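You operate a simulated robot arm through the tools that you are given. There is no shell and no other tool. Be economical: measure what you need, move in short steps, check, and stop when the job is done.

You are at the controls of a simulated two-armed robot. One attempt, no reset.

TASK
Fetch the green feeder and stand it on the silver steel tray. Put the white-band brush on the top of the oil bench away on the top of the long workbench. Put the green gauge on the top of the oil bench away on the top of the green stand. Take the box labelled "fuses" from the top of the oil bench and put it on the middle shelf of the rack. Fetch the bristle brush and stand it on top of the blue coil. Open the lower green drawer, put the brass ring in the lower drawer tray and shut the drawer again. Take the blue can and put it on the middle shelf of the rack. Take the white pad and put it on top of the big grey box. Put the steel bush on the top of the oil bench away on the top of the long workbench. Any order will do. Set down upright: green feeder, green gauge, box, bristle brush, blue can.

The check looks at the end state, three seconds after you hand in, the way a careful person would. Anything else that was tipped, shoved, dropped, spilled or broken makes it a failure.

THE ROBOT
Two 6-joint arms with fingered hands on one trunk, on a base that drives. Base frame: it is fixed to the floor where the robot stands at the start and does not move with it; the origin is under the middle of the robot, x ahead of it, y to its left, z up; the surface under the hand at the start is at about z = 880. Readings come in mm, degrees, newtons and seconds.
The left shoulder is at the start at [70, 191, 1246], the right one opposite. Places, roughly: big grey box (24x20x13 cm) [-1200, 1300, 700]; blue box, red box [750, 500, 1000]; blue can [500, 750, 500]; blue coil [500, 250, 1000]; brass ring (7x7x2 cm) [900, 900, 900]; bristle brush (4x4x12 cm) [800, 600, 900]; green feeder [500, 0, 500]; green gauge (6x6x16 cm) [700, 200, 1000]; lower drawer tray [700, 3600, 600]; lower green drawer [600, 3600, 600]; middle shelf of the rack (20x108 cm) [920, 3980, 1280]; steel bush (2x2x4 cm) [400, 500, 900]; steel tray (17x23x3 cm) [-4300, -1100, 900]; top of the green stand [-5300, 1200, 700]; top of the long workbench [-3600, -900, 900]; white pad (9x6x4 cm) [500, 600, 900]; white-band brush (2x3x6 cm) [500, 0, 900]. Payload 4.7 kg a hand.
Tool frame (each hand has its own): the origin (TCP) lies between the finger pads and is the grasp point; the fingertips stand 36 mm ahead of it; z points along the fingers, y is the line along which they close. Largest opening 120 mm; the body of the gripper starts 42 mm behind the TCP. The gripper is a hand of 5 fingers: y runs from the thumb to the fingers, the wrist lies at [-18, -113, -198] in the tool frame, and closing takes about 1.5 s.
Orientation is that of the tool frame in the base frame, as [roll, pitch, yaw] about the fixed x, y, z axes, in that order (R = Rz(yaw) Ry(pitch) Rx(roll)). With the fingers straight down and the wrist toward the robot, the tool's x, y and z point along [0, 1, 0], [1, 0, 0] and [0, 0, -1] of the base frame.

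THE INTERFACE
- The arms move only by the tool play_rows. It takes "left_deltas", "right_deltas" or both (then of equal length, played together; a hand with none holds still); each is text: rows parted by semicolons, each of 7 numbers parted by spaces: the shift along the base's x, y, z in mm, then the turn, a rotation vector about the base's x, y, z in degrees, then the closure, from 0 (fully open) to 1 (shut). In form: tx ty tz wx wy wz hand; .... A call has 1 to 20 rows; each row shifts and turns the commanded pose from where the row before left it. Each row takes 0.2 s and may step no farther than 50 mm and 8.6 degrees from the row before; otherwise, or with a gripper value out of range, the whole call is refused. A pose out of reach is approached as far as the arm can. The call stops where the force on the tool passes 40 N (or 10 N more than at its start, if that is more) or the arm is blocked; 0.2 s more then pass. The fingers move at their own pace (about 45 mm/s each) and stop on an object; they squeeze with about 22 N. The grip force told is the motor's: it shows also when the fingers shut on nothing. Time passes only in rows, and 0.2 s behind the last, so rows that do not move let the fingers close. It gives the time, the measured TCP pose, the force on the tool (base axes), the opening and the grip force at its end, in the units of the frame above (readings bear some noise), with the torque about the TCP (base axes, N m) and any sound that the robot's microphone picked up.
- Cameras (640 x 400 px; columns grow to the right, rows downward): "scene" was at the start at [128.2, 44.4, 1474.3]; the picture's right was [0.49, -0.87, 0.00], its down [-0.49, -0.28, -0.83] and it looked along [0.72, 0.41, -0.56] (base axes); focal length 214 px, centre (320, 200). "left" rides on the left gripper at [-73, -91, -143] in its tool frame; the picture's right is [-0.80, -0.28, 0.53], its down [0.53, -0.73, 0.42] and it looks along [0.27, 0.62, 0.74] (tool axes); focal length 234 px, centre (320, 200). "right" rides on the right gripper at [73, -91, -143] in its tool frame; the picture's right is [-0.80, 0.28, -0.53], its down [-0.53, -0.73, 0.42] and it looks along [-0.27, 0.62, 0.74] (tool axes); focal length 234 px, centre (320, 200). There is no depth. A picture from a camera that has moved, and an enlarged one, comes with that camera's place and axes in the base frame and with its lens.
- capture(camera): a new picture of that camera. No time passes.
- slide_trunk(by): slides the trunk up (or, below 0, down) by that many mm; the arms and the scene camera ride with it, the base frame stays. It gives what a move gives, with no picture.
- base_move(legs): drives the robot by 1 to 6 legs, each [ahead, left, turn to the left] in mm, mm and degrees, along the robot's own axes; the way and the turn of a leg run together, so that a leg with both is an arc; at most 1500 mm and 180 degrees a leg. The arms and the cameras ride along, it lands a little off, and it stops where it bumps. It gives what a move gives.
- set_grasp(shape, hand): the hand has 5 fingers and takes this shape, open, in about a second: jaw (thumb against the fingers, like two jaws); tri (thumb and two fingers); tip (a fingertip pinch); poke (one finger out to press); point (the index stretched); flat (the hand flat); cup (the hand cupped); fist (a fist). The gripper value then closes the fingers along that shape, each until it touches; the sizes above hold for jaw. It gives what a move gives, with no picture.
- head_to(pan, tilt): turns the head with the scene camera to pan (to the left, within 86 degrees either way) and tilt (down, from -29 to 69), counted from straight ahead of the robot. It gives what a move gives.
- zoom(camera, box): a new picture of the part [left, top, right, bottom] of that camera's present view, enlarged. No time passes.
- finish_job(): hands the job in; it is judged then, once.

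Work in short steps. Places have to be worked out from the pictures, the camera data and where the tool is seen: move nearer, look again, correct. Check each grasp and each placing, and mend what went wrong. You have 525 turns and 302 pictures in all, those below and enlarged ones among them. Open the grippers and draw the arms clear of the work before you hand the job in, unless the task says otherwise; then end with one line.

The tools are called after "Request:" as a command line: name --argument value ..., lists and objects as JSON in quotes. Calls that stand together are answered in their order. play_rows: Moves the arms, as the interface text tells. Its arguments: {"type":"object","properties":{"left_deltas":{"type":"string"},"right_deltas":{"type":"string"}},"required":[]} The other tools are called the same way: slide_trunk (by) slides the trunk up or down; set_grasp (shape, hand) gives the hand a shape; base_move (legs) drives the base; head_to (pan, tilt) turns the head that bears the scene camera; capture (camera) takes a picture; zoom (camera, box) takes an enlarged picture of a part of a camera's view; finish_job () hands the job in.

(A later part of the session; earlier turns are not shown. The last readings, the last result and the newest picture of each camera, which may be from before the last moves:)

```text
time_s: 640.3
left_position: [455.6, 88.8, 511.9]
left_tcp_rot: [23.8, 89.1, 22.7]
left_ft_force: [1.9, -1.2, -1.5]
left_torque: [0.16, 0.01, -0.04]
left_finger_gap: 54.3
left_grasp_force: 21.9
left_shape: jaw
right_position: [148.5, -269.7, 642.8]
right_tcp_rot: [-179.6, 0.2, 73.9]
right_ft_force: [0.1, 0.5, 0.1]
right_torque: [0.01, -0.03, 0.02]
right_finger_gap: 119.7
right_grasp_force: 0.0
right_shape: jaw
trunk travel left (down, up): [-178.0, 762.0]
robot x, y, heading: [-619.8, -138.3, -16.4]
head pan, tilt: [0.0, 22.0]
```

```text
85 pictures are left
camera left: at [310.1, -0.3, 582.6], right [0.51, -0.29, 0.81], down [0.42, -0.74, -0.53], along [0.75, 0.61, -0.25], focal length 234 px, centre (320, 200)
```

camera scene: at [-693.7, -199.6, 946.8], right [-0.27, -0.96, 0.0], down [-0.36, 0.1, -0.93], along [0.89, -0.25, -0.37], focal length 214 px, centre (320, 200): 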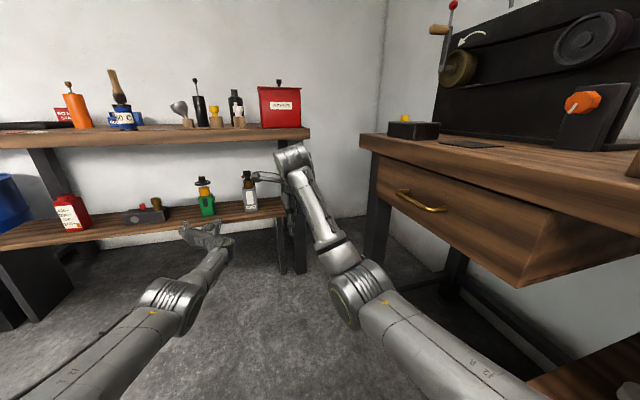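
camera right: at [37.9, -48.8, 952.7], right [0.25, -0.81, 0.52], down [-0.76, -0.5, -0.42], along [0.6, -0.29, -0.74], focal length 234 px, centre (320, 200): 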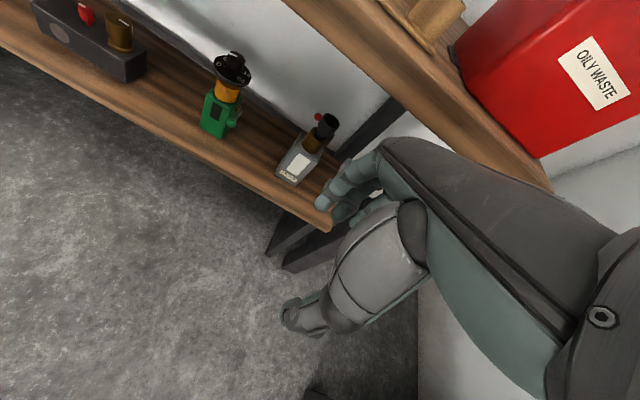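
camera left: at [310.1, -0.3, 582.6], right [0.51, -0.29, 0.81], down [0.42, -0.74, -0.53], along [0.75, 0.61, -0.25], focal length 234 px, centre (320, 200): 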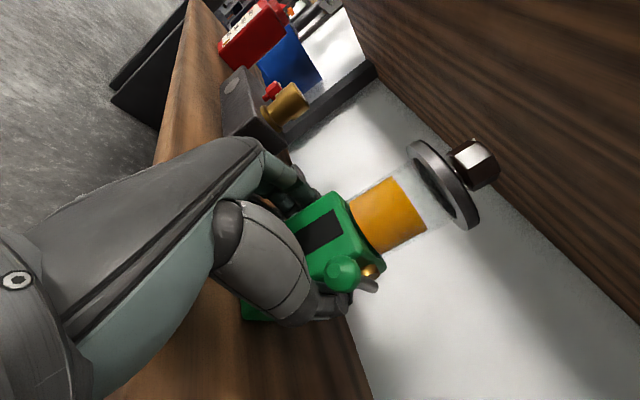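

Gripped at 54 mm. I lift 35 mm and back out along −x.

Request:
slide_trunk --by 35

Request:
base_move --legs '[[-240, -68, 0]]'

Request:
capture --camera "left"

Request:
zoom --camera "scene" --box '[120, 120, 320, 270]'

```text
time_s: 641.1
left_position: [456.9, 90.9, 544.2]
left_tcp_rot: [32.4, 89.2, 31.5]
left_ft_force: [-0.5, -0.2, -7.3]
left_torque: [0.06, 0.14, -0.02]
left_finger_gap: 54.3
left_grasp_force: 22.1
left_shape: jaw
right_position: [149.9, -268.3, 677.6]
right_tcp_rot: [-179.6, 0.2, 74.0]
right_ft_force: [0.3, 0.1, -0.4]
right_torque: [-0.02, 0.01, -0.01]
right_finger_gap: 119.8
right_grasp_force: 0.1
right_shape: jaw
trunk travel left (down, up): [-213.0, 727.0]
robot x, y, heading: [-613.5, -138.8, -15.9]
head pan, tilt: [0.0, 22.0]
```

```text
time_s: 642.9
left_position: [214.4, 86.5, 546.5]
left_tcp_rot: [28.2, 89.2, 27.2]
left_ft_force: [-0.2, -0.5, -6.6]
left_torque: [0.01, 0.16, 0.0]
left_finger_gap: 54.5
left_grasp_force: 22.0
left_shape: jaw
right_position: [-91.8, -270.5, 678.8]
right_tcp_rot: [-179.6, 0.1, 73.9]
right_ft_force: [0.1, 0.4, 0.1]
right_torque: [0.01, 0.0, 0.01]
right_finger_gap: 119.8
right_grasp_force: 0.1
right_shape: jaw
trunk travel left (down, up): [-213.0, 727.0]
robot x, y, heading: [-853.7, -137.3, -16.0]
head pan, tilt: [0.0, 22.0]
```

```text
84 pictures are left
camera left: at [68.6, -2.6, 617.1], right [0.51, -0.29, 0.81], down [0.42, -0.74, -0.53], along [0.75, 0.61, -0.25], focal length 234 px, centre (320, 200)
```

left: 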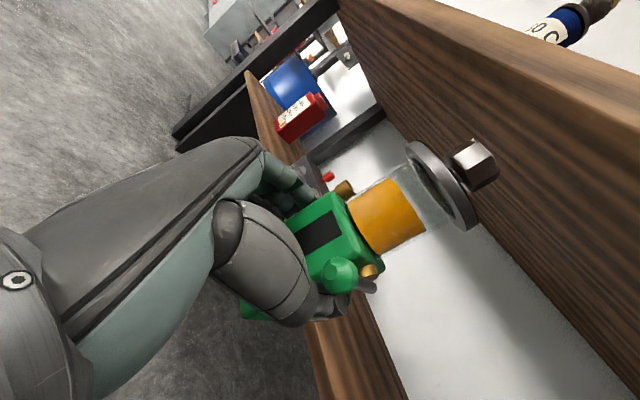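

```text
2.67 times, centred on (220, 195) of scene
camera zoom: at [-717.8, -177.8, 984.6], right [-0.28, -0.96, 0.0], down [-0.36, 0.1, -0.93], along [0.89, -0.26, -0.38], focal length 572 px, centre (587, 213)
```

zoom: 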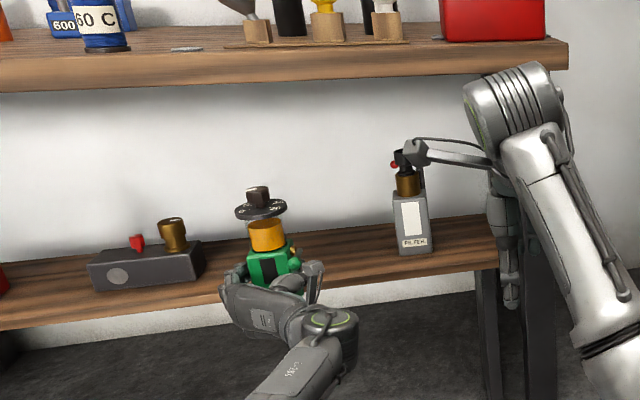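

Feeder is held upright. The steel tray lies deep on the cluttered workbench, so I need the shoulder high and the forward hand low. I back further, raise the trunk and test how low the hand can go relative to the shoulder.

Request:
base_move --legs '[[-200, 0, 0]]'

Request:
slide_trunk --by 400

Request:
play_rows --left_deltas "-8 0 -25 0 0 0 1;-8 0 -25 0 0 0 1;-8 0 -25 0 0 0 1;-8 0 -25 0 0 0 1;0 0 0 0 0 0 1"

```text
time_s: 644.5
left_position: [24.1, 139.0, 546.8]
left_tcp_rot: [27.0, 89.3, 25.8]
left_ft_force: [-1.0, 0.5, -5.7]
left_torque: [0.03, 0.16, -0.02]
left_finger_gap: 54.4
left_grasp_force: 22.0
left_shape: jaw
right_position: [-282.0, -218.6, 677.3]
right_tcp_rot: [-179.6, 0.1, 73.8]
right_ft_force: [0.0, -0.1, -0.1]
right_torque: [0.03, 0.01, 0.03]
right_finger_gap: 119.6
right_grasp_force: 0.1
right_shape: jaw
trunk travel left (down, up): [-213.0, 727.0]
robot x, y, heading: [-1047.9, -85.8, -15.9]
head pan, tilt: [0.0, 22.0]
```

```text
time_s: 648.3
left_position: [25.4, 140.6, 946.2]
left_tcp_rot: [25.1, 89.2, 24.0]
left_ft_force: [0.3, -0.4, -7.1]
left_torque: [0.06, 0.15, -0.03]
left_finger_gap: 54.6
left_grasp_force: 22.5
left_shape: jaw
right_position: [-281.2, -217.0, 1077.5]
right_tcp_rot: [-179.6, 0.2, 73.8]
right_ft_force: [-0.8, 0.9, 0.6]
right_torque: [0.01, 0.0, 0.0]
right_finger_gap: 119.6
right_grasp_force: 0.0
right_shape: jaw
trunk travel left (down, up): [-613.0, 327.0]
robot x, y, heading: [-1049.3, -83.5, -16.1]
head pan, tilt: [0.0, 22.0]
```

```text
time_s: 649.5
left_position: [-11.9, 140.2, 850.0]
left_tcp_rot: [26.2, 89.2, 25.0]
left_ft_force: [-0.2, 0.5, -6.2]
left_torque: [0.02, 0.16, -0.06]
left_finger_gap: 54.4
left_grasp_force: 21.7
left_shape: jaw
left hand out of reach, approached as far as the arm can: row 3
right_position: [-282.4, -218.6, 1078.8]
right_tcp_rot: [-179.6, 0.1, 73.7]
right_ft_force: [-0.6, -0.3, -0.1]
right_torque: [-0.02, -0.03, 0.02]
right_finger_gap: 119.7
right_grasp_force: 0.0
right_shape: jaw
trunk travel left (down, up): [-613.0, 327.0]
robot x, y, heading: [-1048.2, -82.2, -16.1]
head pan, tilt: [0.0, 22.0]
```

It lowers fine. I continue down another ~110 mm relative.

Request:
play_rows --left_deltas "-10 0 -25 0 0 0 1;-10 0 -25 0 0 0 1;-12 0 -25 0 0 0 1;-12 0 -25 0 0 0 1;0 0 0 0 0 0 1"

Request:
capture --camera "scene"

```text
time_s: 650.7
left_position: [-64.6, 138.5, 756.0]
left_tcp_rot: [31.4, 89.2, 30.3]
left_ft_force: [-0.2, -0.4, -6.5]
left_torque: [0.03, 0.15, -0.01]
left_finger_gap: 54.7
left_grasp_force: 21.8
left_shape: jaw
left hand out of reach, approached as far as the arm can: row 1, 3
right_position: [-282.2, -218.0, 1077.1]
right_tcp_rot: [-179.6, 0.0, 73.8]
right_ft_force: [-0.2, 0.7, -0.2]
right_torque: [-0.03, -0.02, 0.02]
right_finger_gap: 119.8
right_grasp_force: 0.0
right_shape: jaw
trunk travel left (down, up): [-613.0, 327.0]
robot x, y, heading: [-1045.6, -80.5, -15.9]
head pan, tilt: [0.0, 22.0]
```

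```text
82 pictures are left
camera scene: at [-908.0, -123.4, 1384.6], right [-0.28, -0.96, 0.0], down [-0.36, 0.1, -0.93], along [0.89, -0.26, -0.38], focal length 214 px, centre (320, 200)
```

scene: 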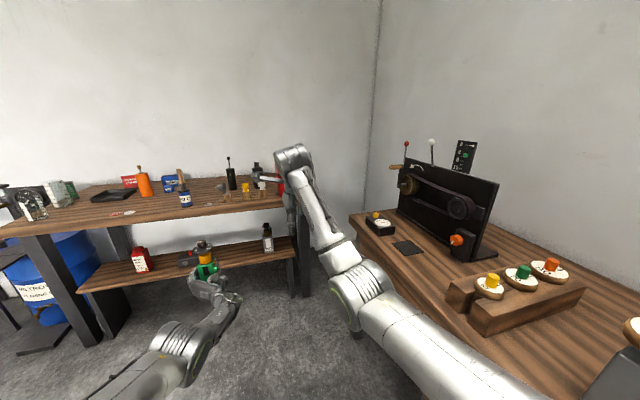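

The hand can work 380 mm below the shoulder. But the low fingers would catch the tray's rim, so I'll first stand the feeder on the free front area of the oil bench (≈(530, 520)) and regrasp it from above by its dial. I raise the trunk and drive in.

Request:
slide_trunk --by 230

Request:
base_move --legs '[[300, 523, 0]]'

Request:
capture --camera "left"

Request:
capture --camera "scene"

```text
time_s: 653.1
left_position: [-65.2, 139.0, 984.4]
left_tcp_rot: [32.6, 89.2, 31.4]
left_ft_force: [0.1, 1.3, -7.0]
left_torque: [0.0, 0.13, 0.02]
left_finger_gap: 54.4
left_grasp_force: 22.4
left_shape: jaw
right_position: [-282.5, -218.0, 1307.7]
right_tcp_rot: [-179.6, 0.2, 73.9]
right_ft_force: [0.2, -0.1, -0.2]
right_torque: [0.01, 0.04, 0.07]
right_finger_gap: 119.6
right_grasp_force: 0.1
right_shape: jaw
trunk travel left (down, up): [-843.0, 97.0]
robot x, y, heading: [-1047.4, -83.5, -16.1]
head pan, tilt: [0.0, 22.0]
```

```text
time_s: 656.5
left_position: [366.4, 543.6, 986.0]
left_tcp_rot: [33.9, 89.2, 32.3]
left_ft_force: [-0.8, -1.1, -7.0]
left_torque: [0.02, 0.15, -0.01]
left_finger_gap: 54.8
left_grasp_force: 21.7
left_shape: jaw
right_position: [145.1, 187.2, 1308.0]
right_tcp_rot: [-179.6, 0.1, 73.2]
right_ft_force: [1.3, -0.8, 1.2]
right_torque: [0.01, 0.02, 0.01]
right_finger_gap: 119.8
right_grasp_force: 0.0
right_shape: jaw
trunk travel left (down, up): [-843.0, 97.0]
robot x, y, heading: [-619.5, 331.9, -16.6]
head pan, tilt: [0.0, 22.0]
```

```text
81 pictures are left
camera left: at [219.2, 454.8, 1055.7], right [0.51, -0.3, 0.81], down [0.41, -0.74, -0.53], along [0.76, 0.6, -0.25], focal length 234 px, centre (320, 200)
```

left: 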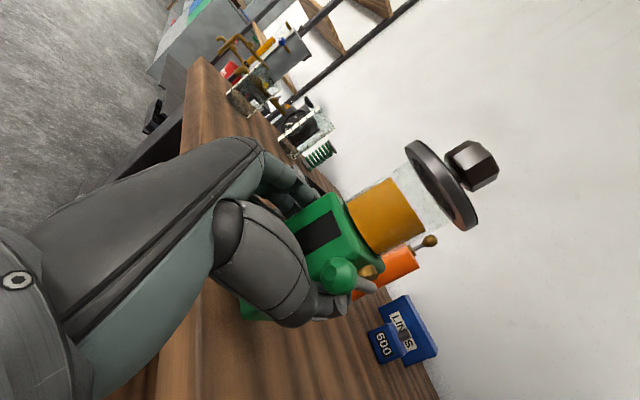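

```text
80 pictures are left
camera scene: at [-479.1, 287.2, 1614.6], right [-0.28, -0.96, 0.0], down [-0.36, 0.11, -0.93], along [0.89, -0.26, -0.38], focal length 214 px, centre (320, 200)
```

scene: 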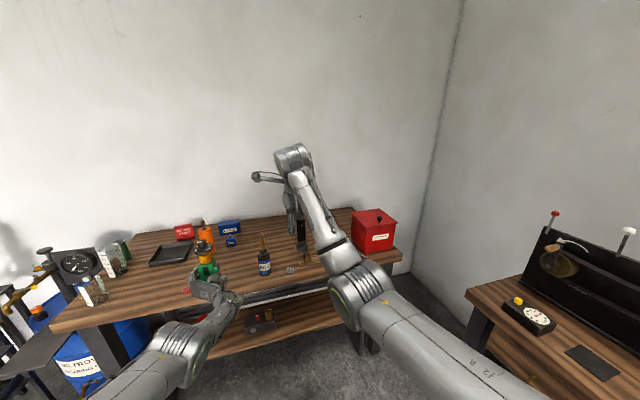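

Request:
base_move --legs '[[129, 23, 0]]'

Request:
slide_trunk --by -32

Request:
slide_trunk --by -6

```text
time_s: 657.8
left_position: [492.8, 528.3, 986.1]
left_tcp_rot: [21.6, 89.1, 20.0]
left_ft_force: [-0.9, 0.9, -6.6]
left_torque: [0.02, 0.12, 0.01]
left_finger_gap: 54.6
left_grasp_force: 21.6
left_shape: jaw
right_position: [272.6, 173.8, 1308.2]
right_tcp_rot: [-179.7, 0.0, 73.3]
right_ft_force: [0.6, -0.2, 0.3]
right_torque: [-0.01, 0.02, -0.01]
right_finger_gap: 119.7
right_grasp_force: 0.0
right_shape: jaw
trunk travel left (down, up): [-843.0, 97.0]
robot x, y, heading: [-487.7, 313.0, -16.5]
head pan, tilt: [0.0, 22.0]
```

```text
time_s: 658.5
left_position: [493.6, 528.5, 953.3]
left_tcp_rot: [31.1, 89.2, 29.6]
left_ft_force: [1.5, -0.4, -3.6]
left_torque: [0.07, 0.11, -0.02]
left_finger_gap: 54.4
left_grasp_force: 21.8
left_shape: jaw
right_position: [273.7, 174.3, 1276.1]
right_tcp_rot: [-179.6, 0.1, 73.3]
right_ft_force: [0.1, 0.8, 0.7]
right_torque: [-0.02, -0.01, -0.02]
right_finger_gap: 119.8
right_grasp_force: 0.1
right_shape: jaw
trunk travel left (down, up): [-811.0, 129.0]
robot x, y, heading: [-491.1, 314.4, -16.5]
head pan, tilt: [0.0, 22.0]
```

```text
time_s: 659.1
left_position: [493.2, 528.3, 951.3]
left_tcp_rot: [17.1, 88.9, 15.5]
left_ft_force: [2.2, 0.2, 10.0]
left_torque: [0.35, -0.22, 0.01]
left_finger_gap: 54.6
left_grasp_force: 21.9
left_shape: jaw
right_position: [271.6, 174.4, 1272.3]
right_tcp_rot: [-179.7, 0.0, 73.4]
right_ft_force: [-0.4, 1.0, 0.0]
right_torque: [-0.02, 0.02, -0.01]
right_finger_gap: 119.5
right_grasp_force: 0.1
right_shape: jaw
trunk travel left (down, up): [-805.0, 135.0]
robot x, y, heading: [-489.4, 313.5, -16.6]
head pan, tilt: [0.0, 22.0]
```

Contact (10 N). I open and back out.

Request:
play_rows --left_deltas "0 0 0 0 0 0 0.8;0 0 0 0 0 0 0.6;0 0 0 0 0 0 0.4;0 0 0 0 0 0 0.2;0 0 0 0 0 0 0;0 0 0 0 0 0 0;0 0 0 0 0 0 0"

Request:
capture --camera "left"

```text
time_s: 660.7
left_position: [492.8, 529.0, 947.6]
left_tcp_rot: [34.3, 89.2, 32.7]
left_ft_force: [-1.6, -2.1, 2.8]
left_torque: [-0.1, 0.26, 0.2]
left_finger_gap: 119.5
left_grasp_force: 0.1
left_shape: jaw
right_position: [272.0, 173.9, 1270.5]
right_tcp_rot: [-179.7, 0.1, 73.3]
right_ft_force: [0.2, -0.5, 0.5]
right_torque: [0.01, 0.04, 0.02]
right_finger_gap: 119.7
right_grasp_force: 0.0
right_shape: jaw
trunk travel left (down, up): [-805.0, 135.0]
robot x, y, heading: [-488.4, 311.4, -16.6]
head pan, tilt: [0.0, 22.0]
```

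```text
79 pictures are left
camera left: at [346.1, 440.1, 1017.9], right [0.51, -0.3, 0.81], down [0.41, -0.74, -0.53], along [0.76, 0.6, -0.25], focal length 234 px, centre (320, 200)
```

left: 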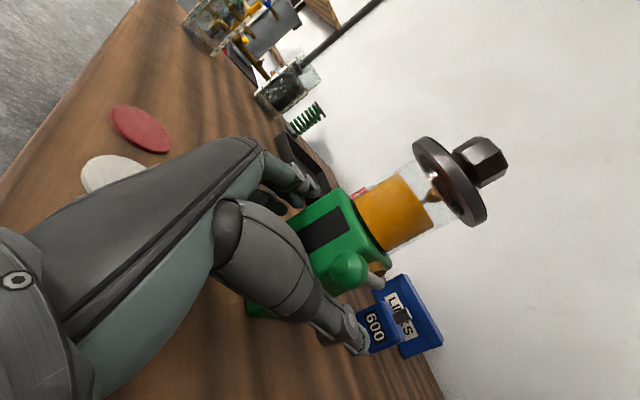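

Request:
slide_trunk --by 4

Request:
base_move --legs '[[-57, -17, 0], [-182, -54, 0]]'

Request:
capture --camera "left"

```text
time_s: 661.2
left_position: [493.4, 528.4, 951.8]
left_tcp_rot: [28.5, 89.2, 27.0]
left_ft_force: [-0.1, 0.8, -0.1]
left_torque: [0.0, -0.01, 0.03]
left_finger_gap: 119.4
left_grasp_force: 0.1
left_shape: jaw
right_position: [273.6, 174.1, 1274.9]
right_tcp_rot: [-179.8, 0.1, 73.4]
right_ft_force: [-0.7, 0.0, -0.1]
right_torque: [-0.01, 0.03, 0.0]
right_finger_gap: 119.6
right_grasp_force: 0.0
right_shape: jaw
trunk travel left (down, up): [-809.0, 131.0]
robot x, y, heading: [-487.3, 310.0, -16.7]
head pan, tilt: [0.0, 22.0]
```

```text
time_s: 663.3
left_position: [247.9, 529.2, 949.8]
left_tcp_rot: [26.2, 89.3, 24.6]
left_ft_force: [1.2, 0.4, 0.3]
left_torque: [0.0, -0.05, -0.03]
left_finger_gap: 119.6
left_grasp_force: 0.0
left_shape: jaw
right_position: [28.2, 173.8, 1272.7]
right_tcp_rot: [-179.5, 0.2, 73.3]
right_ft_force: [0.0, -0.4, 0.2]
right_torque: [-0.01, 0.04, 0.06]
right_finger_gap: 119.8
right_grasp_force: 0.1
right_shape: jaw
trunk travel left (down, up): [-809.0, 131.0]
robot x, y, heading: [-731.9, 315.5, -16.6]
head pan, tilt: [0.0, 22.0]
```

```text
78 pictures are left
camera left: at [101.8, 441.0, 1020.2], right [0.51, -0.3, 0.81], down [0.41, -0.74, -0.53], along [0.76, 0.6, -0.25], focal length 234 px, centre (320, 200)
```

left: 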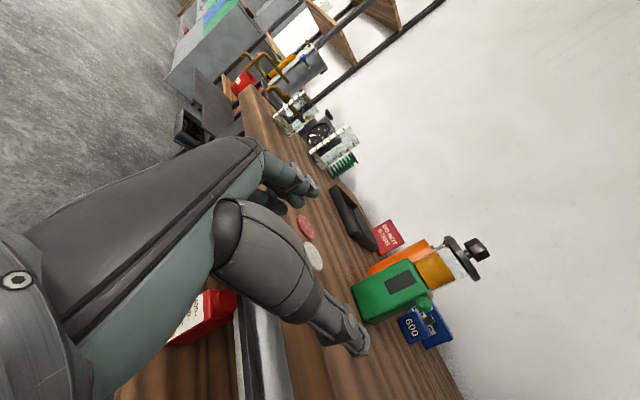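

Feeder stands on the bench at ≈(522, 529). I convert the left hand back to pointing down (free space) for a grasp from above.

Request:
play_rows --left_deltas "-5 0 5 8 0 0 0;-5 0 5 8 0 0 0;-5 0 5 8 0 0 0;-5 0 5 8 0 0 0;0 0 0 8 0 0 0;0 0 0 8 0 0 0;0 0 0 8 0 0 0;0 0 0 8 0 0 0;0 0 0 8 0 0 0;0 0 0 8 0 0 0;0 0 0 8 0 0 0;0 0 0 0 0 0 0"

Request:
play_rows --left_deltas "-10 -5 0 0 8 0 0;-10 -5 0 0 8 0 0;-10 -5 0 0 8 0 0;-10 -5 0 0 8 0 0;-10 -5 0 0 8 0 0;-10 -5 0 0 8 0 0;-10 -5 0 0 8 0 0;-10 0 0 0 8 0 0;-10 0 0 0 8 0 0;-10 0 0 0 8 0 0;-10 0 0 0 8 0 0;0 0 0 0 0 0 0"

```text
time_s: 665.9
left_position: [217.0, 546.6, 987.4]
left_tcp_rot: [91.4, 6.5, 87.0]
left_ft_force: [0.4, -0.4, 0.3]
left_torque: [-0.01, 0.0, 0.01]
left_finger_gap: 120.1
left_grasp_force: 0.1
left_shape: jaw
left hand out of reach, approached as far as the arm can: row 5, 6, 10, 11
right_position: [26.0, 173.4, 1275.1]
right_tcp_rot: [-179.5, 0.1, 73.3]
right_ft_force: [-0.3, -0.6, 0.1]
right_torque: [-0.01, 0.05, -0.02]
right_finger_gap: 119.6
right_grasp_force: 0.0
right_shape: jaw
trunk travel left (down, up): [-809.0, 131.0]
robot x, y, heading: [-737.7, 312.3, -16.4]
head pan, tilt: [0.0, 22.0]
```

```text
time_s: 668.5
left_position: [252.4, 560.0, 902.0]
left_tcp_rot: [178.9, 1.6, 95.7]
left_ft_force: [4.3, 0.2, 24.5]
left_torque: [0.53, -2.6, -0.13]
left_finger_gap: 120.3
left_grasp_force: 0.1
left_shape: jaw
left hand out of reach, approached as far as the arm can: row 1, 2, 3, 4, 5, 6, 7, 8, 11
right_position: [21.1, 172.6, 1277.0]
right_tcp_rot: [-179.7, 0.0, 73.3]
right_ft_force: [-0.1, 0.3, 0.5]
right_torque: [0.0, -0.03, 0.01]
right_finger_gap: 119.9
right_grasp_force: 0.0
right_shape: jaw
trunk travel left (down, up): [-809.0, 131.0]
robot x, y, heading: [-737.8, 315.9, -16.6]
head pan, tilt: [0.0, 22.0]
```

It's finger-down but a finger rests on the bench edge; I raise the trunk, then turn the robot straight and check.

Request:
slide_trunk --by 120

Request:
base_move --legs '[[-100, 0, 0], [0, 0, 16.6]]'

Request:
capture --camera "scene"

```text
time_s: 670.0
left_position: [251.8, 562.3, 1012.9]
left_tcp_rot: [179.6, 1.5, 95.8]
left_ft_force: [0.2, 1.1, -0.4]
left_torque: [0.02, -0.02, 0.03]
left_finger_gap: 120.1
left_grasp_force: 0.1
left_shape: jaw
right_position: [25.3, 174.1, 1394.5]
right_tcp_rot: [-179.6, 0.1, 73.3]
right_ft_force: [0.0, 0.6, -0.2]
right_torque: [-0.03, -0.03, 0.02]
right_finger_gap: 120.1
right_grasp_force: 0.1
right_shape: jaw
trunk travel left (down, up): [-929.0, 11.0]
robot x, y, heading: [-734.4, 314.6, -16.8]
head pan, tilt: [0.0, 22.0]
```

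```text
time_s: 672.2
left_position: [45.1, 858.6, 1013.6]
left_tcp_rot: [179.6, 1.4, 112.3]
left_ft_force: [-0.5, 0.3, -0.1]
left_torque: [0.01, -0.03, 0.02]
left_finger_gap: 119.8
left_grasp_force: 0.1
left_shape: jaw
right_position: [-61.7, 423.2, 1395.2]
right_tcp_rot: [-179.7, 0.2, 89.7]
right_ft_force: [-0.4, 0.5, 0.5]
right_torque: [0.0, -0.03, 0.02]
right_finger_gap: 119.8
right_grasp_force: 0.1
right_shape: jaw
trunk travel left (down, up): [-929.0, 11.0]
robot x, y, heading: [-834.8, 342.8, -0.0]
head pan, tilt: [0.0, 22.0]
```

```text
77 pictures are left
camera scene: at [-690.2, 342.3, 1700.8], right [0.0, -1.0, 0.0], down [-0.37, 0.0, -0.93], along [0.93, 0.0, -0.37], focal length 214 px, centre (320, 200)
```

scene: 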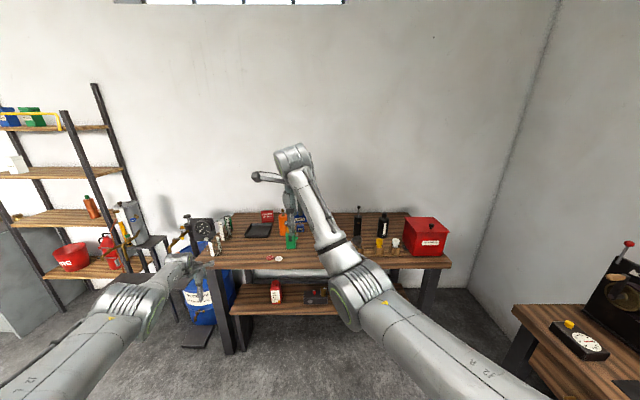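

I bring the left hand to the usual pose: yaw ~92°, rel (840, 310), higher.

Request:
play_rows --left_deltas "-4 -17 12 0 -1 -3 0;-4 -17 12 0 0 -3 0;-4 -17 12 0 0 -3 0;-4 -17 12 0 0 -3 0;-4 -17 12 0 0 -3 0;-4 -17 12 0 0 -3 0;-4 -17 12 0 0 -2 0;-4 -17 12 0 0 0 0;-4 -17 12 0 0 0 0;-4 -17 12 0 0 0 0;-4 -17 12 0 0 0 0;-4 -17 12 0 0 0 0;0 0 0 0 0 0 0"

Request:
base_move --legs '[[515, -120, 0]]'

Request:
capture --camera "left"

Request:
capture --camera "scene"

```text
time_s: 675.0
left_position: [-25.4, 636.6, 1165.9]
left_tcp_rot: [178.7, 2.1, 91.9]
left_ft_force: [0.0, 0.0, -0.6]
left_torque: [-0.02, 0.02, 0.02]
left_finger_gap: 120.0
left_grasp_force: 0.1
left_shape: jaw
left hand out of reach, approached as far as the arm can: row 5, 6, 7
right_position: [-61.4, 423.0, 1392.9]
right_tcp_rot: [-179.6, 0.3, 89.7]
right_ft_force: [0.1, -0.3, -0.7]
right_torque: [-0.01, 0.01, 0.03]
right_finger_gap: 119.8
right_grasp_force: 0.2
right_shape: jaw
trunk travel left (down, up): [-929.0, 11.0]
robot x, y, heading: [-834.2, 343.1, -0.5]
head pan, tilt: [0.0, 22.0]
```

```text
time_s: 678.0
left_position: [478.3, 516.6, 1167.3]
left_tcp_rot: [178.7, 2.0, 91.8]
left_ft_force: [0.0, 0.4, -0.2]
left_torque: [0.0, -0.03, 0.02]
left_finger_gap: 120.2
left_grasp_force: 0.0
left_shape: jaw
right_position: [441.9, 303.0, 1395.4]
right_tcp_rot: [-179.8, 0.2, 89.8]
right_ft_force: [-0.5, 0.2, 0.3]
right_torque: [-0.03, -0.01, -0.02]
right_finger_gap: 119.6
right_grasp_force: 0.0
right_shape: jaw
trunk travel left (down, up): [-929.0, 11.0]
robot x, y, heading: [-329.7, 220.2, -0.1]
head pan, tilt: [0.0, 22.0]
```

```text
76 pictures are left
camera left: at [385.8, 445.5, 1310.9], right [-0.24, -0.83, -0.5], down [-0.74, 0.49, -0.46], along [0.63, 0.26, -0.73], focal length 234 px, centre (320, 200)
```

left: 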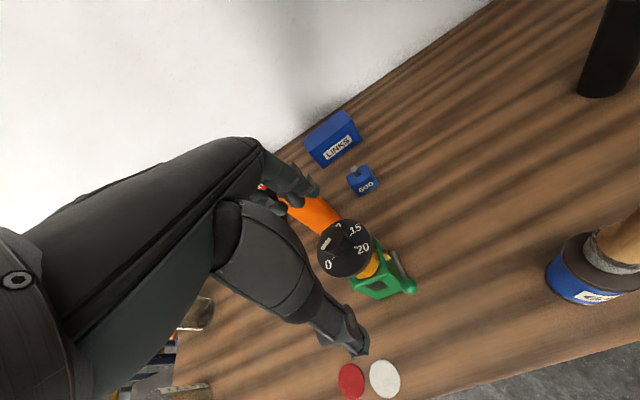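

```text
75 pictures are left
camera scene: at [-186.2, 222.4, 1700.9], right [0.0, -1.0, 0.0], down [-0.37, 0.0, -0.93], along [0.93, 0.0, -0.37], focal length 214 px, centre (320, 200)
```

scene: 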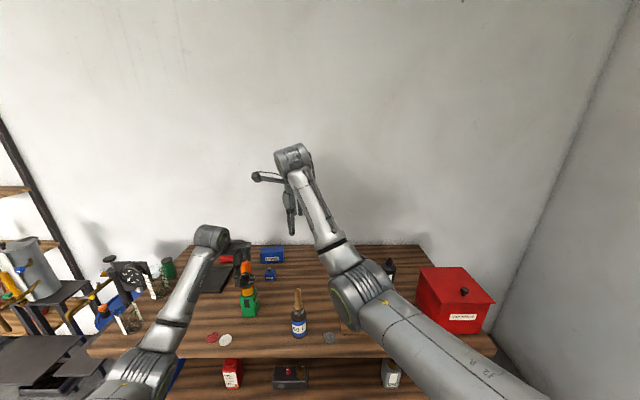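

Dial centre at (512, 521). I centre the hand over it and lower to just above.

Request:
play_rows --left_deltas "12 3 -10 1 1 -1 0;11 2 -20 1 0.3 -0.8 0;11 0 -20 0 0 0 0;0 0 -15 0 0 0 0;0 0 0 0 0 0 0"

Request:
capture --camera "left"

Request:
zoom --camera "scene" --box '[180, 200, 340, 340]'

```text
time_s: 679.2
left_position: [509.4, 531.4, 1107.8]
left_tcp_rot: [180.0, 0.7, 90.4]
left_ft_force: [-0.6, -0.1, 0.3]
left_torque: [0.0, 0.05, 0.01]
left_finger_gap: 120.0
left_grasp_force: 0.1
left_shape: jaw
left hand out of reach, approached as far as the arm can: row 3, 4
right_position: [441.9, 302.6, 1395.3]
right_tcp_rot: [-179.6, 0.1, 89.7]
right_ft_force: [-0.4, -0.3, 1.2]
right_torque: [0.01, 0.02, 0.04]
right_finger_gap: 119.7
right_grasp_force: 0.1
right_shape: jaw
trunk travel left (down, up): [-929.0, 11.0]
robot x, y, heading: [-329.3, 221.5, -0.3]
head pan, tilt: [0.0, 22.0]
```

```text
74 pictures are left
camera left: at [418.0, 459.6, 1251.7], right [-0.27, -0.81, -0.52], down [-0.74, 0.52, -0.43], along [0.62, 0.26, -0.74], focal length 234 px, centre (320, 200)
```

left: 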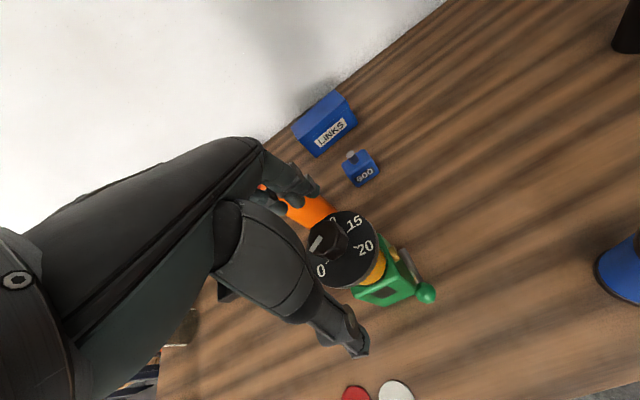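

```text
2.86 times, centred on (260, 270) of scene
camera zoom: at [-184.9, 221.9, 1700.7], right [0.0, -1.0, 0.0], down [-0.37, 0.0, -0.93], along [0.93, 0.0, -0.37], focal length 613 px, centre (491, 0)
```

zoom: 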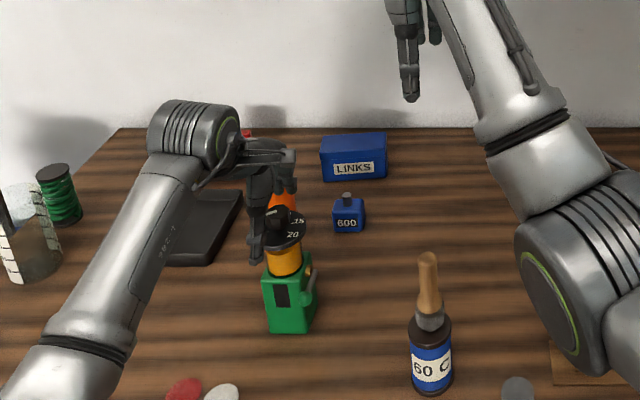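

The arm's inner limit keeps it 12 mm too far left; I shift the base 13 mm right and lower by trunk 40 mm.

Request:
base_move --legs '[[2, -13, 0]]'

Request:
slide_trunk --by -34

Request:
capture --camera "left"

Request:
zoom --camera "scene" --box '[210, 220, 310, 320]'

```text
time_s: 680.0
left_position: [510.3, 522.2, 1105.5]
left_tcp_rot: [180.0, 1.0, 90.5]
left_ft_force: [-0.3, 0.4, -0.2]
left_torque: [-0.06, 0.01, 0.0]
left_finger_gap: 119.9
left_grasp_force: 0.1
left_shape: jaw
right_position: [444.5, 295.7, 1394.6]
right_tcp_rot: [-179.4, 0.3, 89.8]
right_ft_force: [-0.3, 1.4, 0.4]
right_torque: [-0.05, -0.01, 0.0]
right_finger_gap: 119.6
right_grasp_force: 0.1
right_shape: jaw
trunk travel left (down, up): [-929.0, 11.0]
robot x, y, heading: [-325.9, 208.2, -0.1]
head pan, tilt: [0.0, 22.0]
```

```text
time_s: 680.7
left_position: [510.5, 520.2, 1073.4]
left_tcp_rot: [180.0, 0.7, 90.5]
left_ft_force: [-0.4, -0.2, 0.2]
left_torque: [-0.01, 0.01, 0.01]
left_finger_gap: 120.1
left_grasp_force: 0.0
left_shape: jaw
right_position: [444.1, 291.1, 1361.2]
right_tcp_rot: [-179.5, 0.1, 89.8]
right_ft_force: [1.0, -0.3, 0.1]
right_torque: [0.03, 0.0, -0.01]
right_finger_gap: 119.8
right_grasp_force: 0.0
right_shape: jaw
trunk travel left (down, up): [-895.0, 45.0]
robot x, y, heading: [-330.9, 208.6, 0.2]
head pan, tilt: [0.0, 22.0]
```

```text
72 pictures are left
camera left: at [419.9, 448.2, 1217.2], right [-0.27, -0.81, -0.51], down [-0.74, 0.52, -0.43], along [0.62, 0.26, -0.74], focal length 234 px, centre (320, 200)
```

left: 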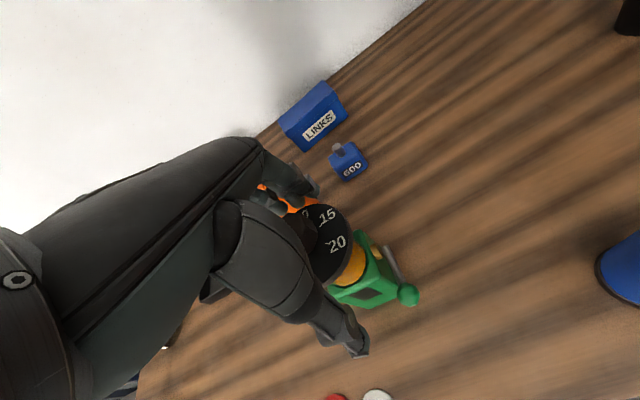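

```text
4.00 times, centred on (260, 270) of scene
camera zoom: at [-182.6, 209.6, 1666.7], right [0.0, -1.0, 0.0], down [-0.37, 0.0, -0.93], along [0.93, 0.0, -0.37], focal length 858 px, centre (560, -80)
```

zoom: 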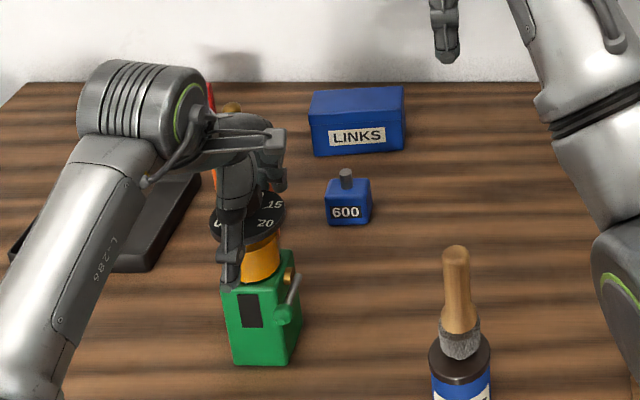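

The dial is between thumb and fingers at TCP level. I close.

Request:
play_rows --left_deltas "0 0 0 0 0 0 0.2;0 0 0 0 0 0 0.4;0 0 0 0 0 0 0.6;0 0 0 0 0 0 0.8;0 0 0 0 0 0 1;0 0 0 0 0 0 1;0 0 0 0 0 0 1"

Request:
zoom --camera "scene" --box '[210, 220, 310, 320]'

```text
time_s: 682.3
left_position: [511.4, 519.3, 1070.9]
left_tcp_rot: [-179.8, 0.7, 90.5]
left_ft_force: [0.4, -0.4, -0.1]
left_torque: [-0.02, 0.12, -0.01]
left_finger_gap: 58.1
left_grasp_force: 22.4
left_shape: jaw
right_position: [444.0, 290.2, 1360.3]
right_tcp_rot: [-179.7, 0.2, 89.7]
right_ft_force: [-0.5, 0.4, 0.2]
right_torque: [-0.01, 0.01, -0.03]
right_finger_gap: 119.8
right_grasp_force: 0.1
right_shape: jaw
trunk travel left (down, up): [-895.0, 45.0]
robot x, y, heading: [-325.6, 210.0, -0.2]
head pan, tilt: [0.0, 22.0]
```

```text
4.00 times, centred on (260, 270) of scene
camera zoom: at [-181.5, 209.5, 1666.5], right [0.0, -1.0, 0.0], down [-0.38, 0.0, -0.93], along [0.93, 0.0, -0.38], focal length 858 px, centre (560, -80)
```

zoom: 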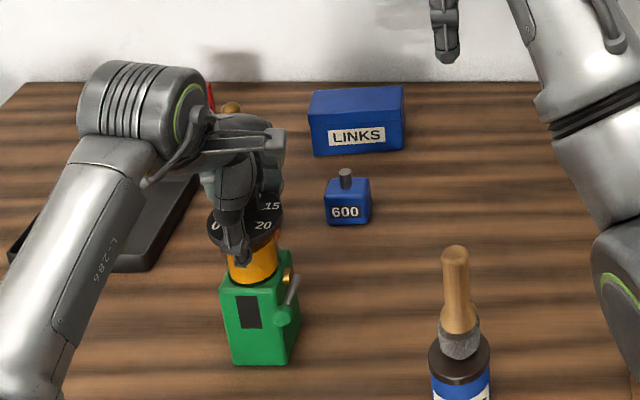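

Gap 58 mm with full force. I lift with the trunk 44 mm and check.

Request:
slide_trunk --by 20

Request:
slide_trunk --by 24

Request:
zoom --camera "scene" --box '[210, 220, 310, 320]'

```text
time_s: 683.0
left_position: [510.6, 519.2, 1091.7]
left_tcp_rot: [-179.9, 0.7, 90.5]
left_ft_force: [0.0, -0.1, -6.6]
left_torque: [0.0, -0.02, 0.01]
left_finger_gap: 58.7
left_grasp_force: 22.0
left_shape: jaw
right_position: [444.8, 291.9, 1381.1]
right_tcp_rot: [-179.6, 0.1, 89.9]
right_ft_force: [-0.4, 1.1, -0.1]
right_torque: [0.02, 0.03, -0.01]
right_finger_gap: 119.8
right_grasp_force: 0.1
right_shape: jaw
trunk travel left (down, up): [-915.0, 25.0]
robot x, y, heading: [-325.8, 207.6, -0.3]
head pan, tilt: [0.0, 22.0]
```

```text
time_s: 683.7
left_position: [511.3, 520.6, 1115.8]
left_tcp_rot: [-179.8, 0.8, 90.5]
left_ft_force: [-0.2, -0.1, -6.4]
left_torque: [-0.03, 0.02, 0.01]
left_finger_gap: 58.4
left_grasp_force: 21.8
left_shape: jaw
right_position: [445.5, 291.6, 1405.5]
right_tcp_rot: [-179.6, 0.1, 89.7]
right_ft_force: [-0.8, 0.3, -0.4]
right_torque: [-0.03, -0.01, 0.0]
right_finger_gap: 119.7
right_grasp_force: 0.0
right_shape: jaw
trunk travel left (down, up): [-939.0, 1.0]
robot x, y, heading: [-329.3, 211.1, -0.2]
head pan, tilt: [0.0, 22.0]
```

```text
4.00 times, centred on (260, 270) of scene
camera zoom: at [-181.5, 209.5, 1710.6], right [0.0, -1.0, 0.0], down [-0.38, 0.0, -0.93], along [0.93, 0.0, -0.38], focal length 858 px, centre (560, -80)
```

zoom: 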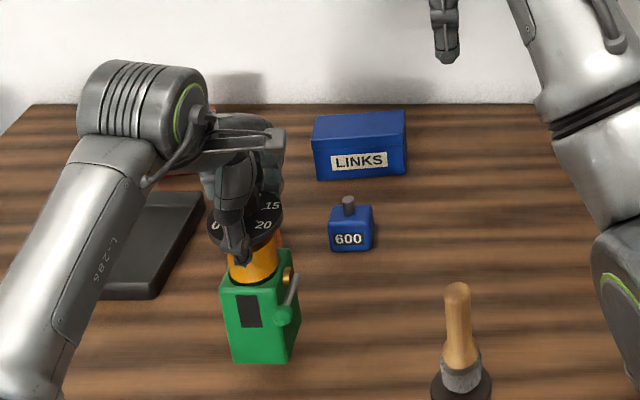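

Held upright. I raise the arm 130 mm more and drive to the long workbench.

Request:
play_rows --left_deltas "0 0 15 0 0 0 1;0 0 20 0 0 0 1;0 0 25 0 0 0 1;0 0 25 0 0 0 1;0 0 25 0 0 0 1;0 0 20 0 0 0 1;0 0 0 0 0 0 1"

Request:
base_move --legs '[[-420, 100, 0], [0, 0, 90], [0, 0, 90], [1500, 0, 0], [1500, 0, 0]]'

Request:
capture --camera "left"

```text
time_s: 685.3
left_position: [510.9, 520.0, 1246.0]
left_tcp_rot: [-179.8, 0.7, 90.6]
left_ft_force: [-0.5, 0.5, -6.8]
left_torque: [0.01, 0.03, -0.01]
left_finger_gap: 58.2
left_grasp_force: 22.3
left_shape: jaw
right_position: [446.2, 291.5, 1404.6]
right_tcp_rot: [-179.6, 0.0, 89.8]
right_ft_force: [-0.4, 0.8, -0.4]
right_torque: [-0.04, 0.0, -0.02]
right_finger_gap: 119.7
right_grasp_force: 0.0
right_shape: jaw
trunk travel left (down, up): [-939.0, 1.0]
robot x, y, heading: [-328.4, 207.1, -0.1]
head pan, tilt: [0.0, 22.0]
```

```text
time_s: 709.9
left_position: [-4561.7, 121.4, 1246.1]
left_tcp_rot: [-179.9, 0.8, -92.3]
left_ft_force: [0.1, -0.5, -6.5]
left_torque: [0.04, -0.03, -0.01]
left_finger_gap: 57.0
left_grasp_force: 22.2
left_shape: jaw
right_position: [-4484.0, 347.2, 1403.6]
right_tcp_rot: [-179.6, 0.1, -92.8]
right_ft_force: [0.5, -0.7, 0.2]
right_torque: [0.0, 0.03, 0.01]
right_finger_gap: 119.8
right_grasp_force: 0.0
right_shape: jaw
trunk travel left (down, up): [-939.0, 1.0]
robot x, y, heading: [-3704.9, 393.7, 177.0]
head pan, tilt: [0.0, 22.0]
```

```text
68 pictures are left
camera left: at [-4466.9, 188.3, 1391.0], right [0.31, 0.8, -0.51], down [0.71, -0.56, -0.43], along [-0.63, -0.23, -0.74], focal length 234 px, centre (320, 200)
```

left: 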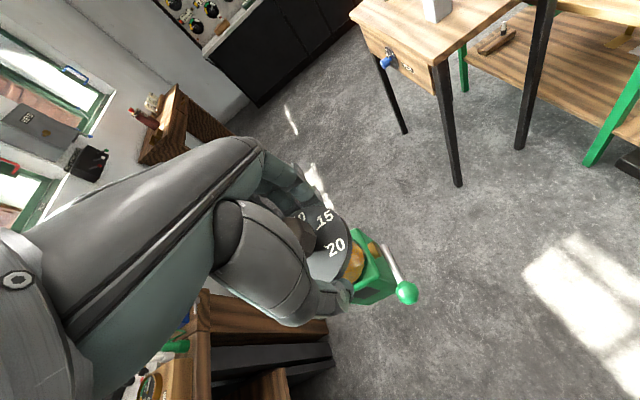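

Feeder still held upright. For the extra reach I use a wider bearing (hand yaw +17°, rel ≈ (850, 500)) with the robot at heading −120°. I drive to the approach position and turn.

Request:
base_move --legs '[[561, 200, 0], [0, 0, 62.5]]'

Request:
play_rows --left_deltas "22 -13 0 0 0 2.5 1;22 -13 0 0 0 2.5 1;22 -13 0 0 0 2.5 1;22 -13 0 0 0 2.5 1;22 -13 0 0 0 2.5 1;22 -13 0 0 0 2.5 1;22 -13 0 0 0 2 1;0 0 0 0 0 0 1"

Request:
head_to --pan 25 --tilt 35

Request:
capture --camera "scene"

```text
time_s: 716.1
left_position: [-4442.6, -658.6, 1246.3]
left_tcp_rot: [-179.8, 0.7, -30.7]
left_ft_force: [-0.9, 0.6, -7.1]
left_torque: [0.05, 0.04, 0.02]
left_finger_gap: 56.6
left_grasp_force: 21.8
left_shape: jaw
right_position: [-4605.1, -484.3, 1403.8]
right_tcp_rot: [-179.6, 0.1, -31.2]
right_ft_force: [-0.1, -0.5, -0.4]
right_torque: [0.01, 0.01, -0.03]
right_finger_gap: 119.8
right_grasp_force: 0.1
right_shape: jaw
trunk travel left (down, up): [-939.0, 1.0]
robot x, y, heading: [-4274.8, 219.6, -120.9]
head pan, tilt: [0.0, 22.0]
```

```text
time_s: 717.9
left_position: [-4287.7, -749.6, 1246.5]
left_tcp_rot: [-179.9, 0.6, -13.6]
left_ft_force: [-0.1, -0.3, -6.7]
left_torque: [0.08, -0.05, 0.03]
left_finger_gap: 56.6
left_grasp_force: 22.2
left_shape: jaw
right_position: [-4604.5, -483.5, 1403.4]
right_tcp_rot: [-179.7, 0.1, -31.1]
right_ft_force: [-1.3, -0.7, 0.2]
right_torque: [0.0, -0.01, -0.03]
right_finger_gap: 119.8
right_grasp_force: 0.0
right_shape: jaw
trunk travel left (down, up): [-939.0, 1.0]
robot x, y, heading: [-4276.7, 218.5, -121.1]
head pan, tilt: [0.0, 22.0]
```

```text
time_s: 718.8
left_position: [-4287.8, -749.7, 1246.5]
left_tcp_rot: [-180.0, 0.7, -13.6]
left_ft_force: [-1.2, 0.5, -6.2]
left_torque: [0.08, 0.01, 0.0]
left_finger_gap: 56.4
left_grasp_force: 22.2
left_shape: jaw
right_position: [-4603.3, -484.9, 1404.4]
right_tcp_rot: [-179.7, 0.2, -31.2]
right_ft_force: [-0.5, -1.1, 0.0]
right_torque: [0.03, 0.01, -0.01]
right_finger_gap: 119.9
right_grasp_force: 0.1
right_shape: jaw
trunk travel left (down, up): [-939.0, 1.0]
robot x, y, heading: [-4279.8, 223.6, -121.3]
head pan, tilt: [25.0, 35.0]
```

```text
67 pictures are left
camera scene: at [-4310.5, 88.2, 1689.9], right [-0.99, 0.11, 0.0], down [0.06, 0.57, -0.82], along [-0.09, -0.81, -0.57], focal length 214 px, centre (320, 200)
```

scene: 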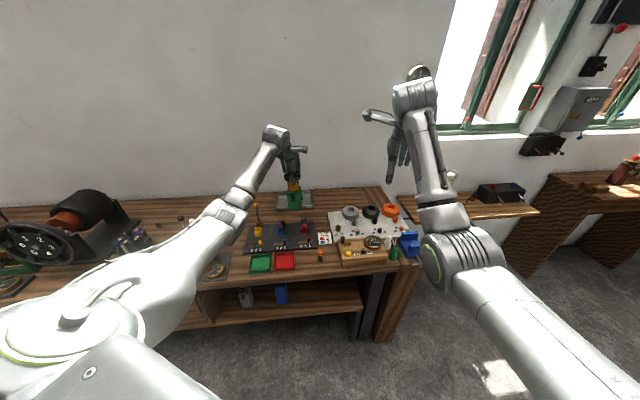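

TCP is 971 mm straight ahead (−y) of the base. I advance 190 mm toward the tray and look with the left camera.

Request:
base_move --legs '[[158, 106, 0]]'

Request:
capture --camera "left"

Request:
zoom --camera "scene" --box '[230, 130, 420, 280]'

```text
time_s: 720.3
left_position: [-4280.6, -934.0, 1250.8]
left_tcp_rot: [179.9, 0.6, -13.7]
left_ft_force: [0.6, 1.1, -5.5]
left_torque: [0.01, 0.02, 0.02]
left_finger_gap: 56.1
left_grasp_force: 21.7
left_shape: jaw
right_position: [-4595.6, -668.8, 1406.2]
right_tcp_rot: [-179.7, 0.0, -31.2]
right_ft_force: [0.0, 1.0, 0.2]
right_torque: [-0.03, 0.02, 0.01]
right_finger_gap: 119.7
right_grasp_force: 0.0
right_shape: jaw
trunk travel left (down, up): [-939.0, 1.0]
robot x, y, heading: [-4266.5, 31.6, -121.6]
head pan, tilt: [25.0, 35.0]
```

```text
66 pictures are left
camera left: at [-4328.3, -828.1, 1394.3], right [-0.72, 0.46, -0.52], down [0.69, 0.59, -0.43], along [0.1, -0.67, -0.74], focal length 234 px, centre (320, 200)
```

left: 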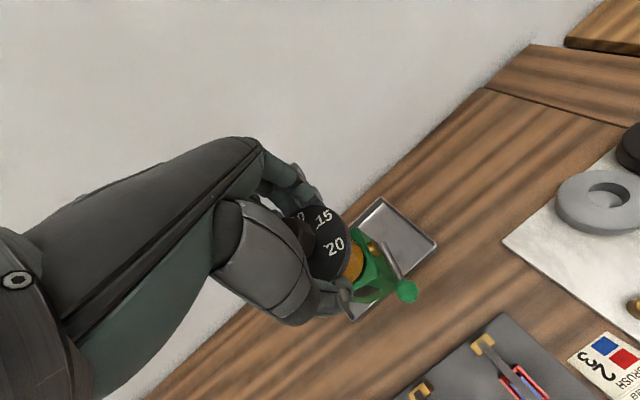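

```text
2.67 times, centred on (325, 205) of scene
camera zoom: at [-4302.4, -94.7, 1690.5], right [-0.99, 0.11, 0.0], down [0.06, 0.57, -0.82], along [-0.09, -0.82, -0.57], focal length 572 px, centre (307, 187)
```

zoom: 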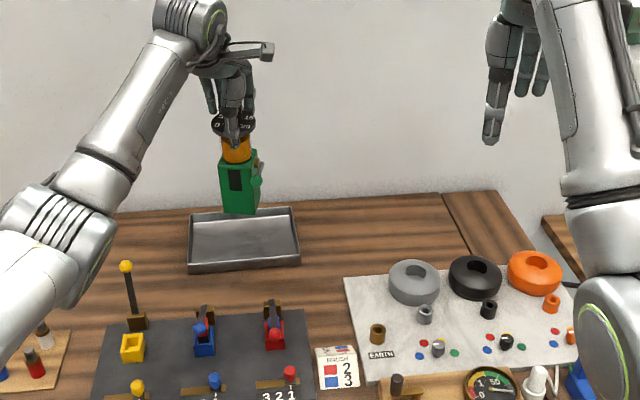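

Tray centre (−4270, −1060). The feeder base must move −122 mm in y. I advance in two steps.

Request:
base_move --legs '[[85, 57, 0.5]]'

Request:
capture --camera "left"

Request:
zoom --camera "scene" --box '[230, 130, 420, 280]'

```text
time_s: 721.5
left_position: [-4271.7, -1031.9, 1252.2]
left_tcp_rot: [179.8, 0.8, -13.4]
left_ft_force: [-0.5, 0.9, -5.2]
left_torque: [0.04, 0.0, 0.01]
left_finger_gap: 56.1
left_grasp_force: 21.8
left_shape: jaw
right_position: [-4587.5, -769.0, 1408.4]
right_tcp_rot: [-179.9, 0.0, -31.1]
right_ft_force: [0.0, 0.8, 0.6]
right_torque: [-0.08, 0.01, 0.05]
right_finger_gap: 119.9
right_grasp_force: 0.0
right_shape: jaw
trunk travel left (down, up): [-939.0, 1.0]
robot x, y, heading: [-4259.1, -75.0, -121.0]
head pan, tilt: [25.0, 35.0]
```

```text
64 pictures are left
camera left: at [-4319.3, -927.0, 1396.4], right [-0.72, 0.46, -0.52], down [0.68, 0.59, -0.43], along [0.11, -0.67, -0.74], focal length 234 px, centre (320, 200)
```

left: 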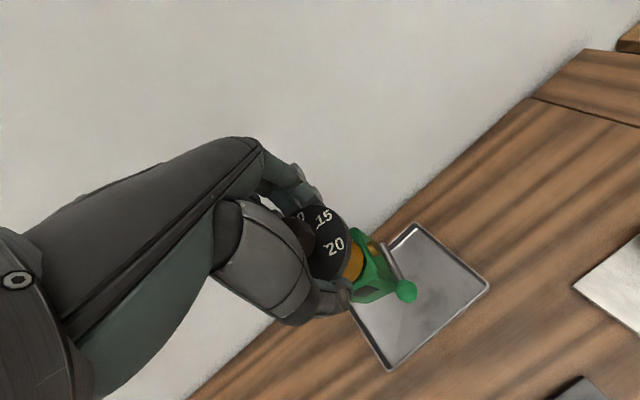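

```text
2.67 times, centred on (325, 205) of scene
camera zoom: at [-4296.9, -193.1, 1690.8], right [-0.99, 0.1, 0.0], down [0.06, 0.57, -0.82], along [-0.09, -0.82, -0.57], focal length 572 px, centre (307, 187)
```

zoom: 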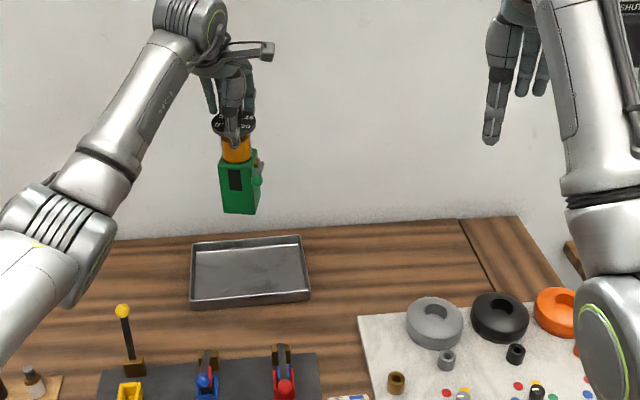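

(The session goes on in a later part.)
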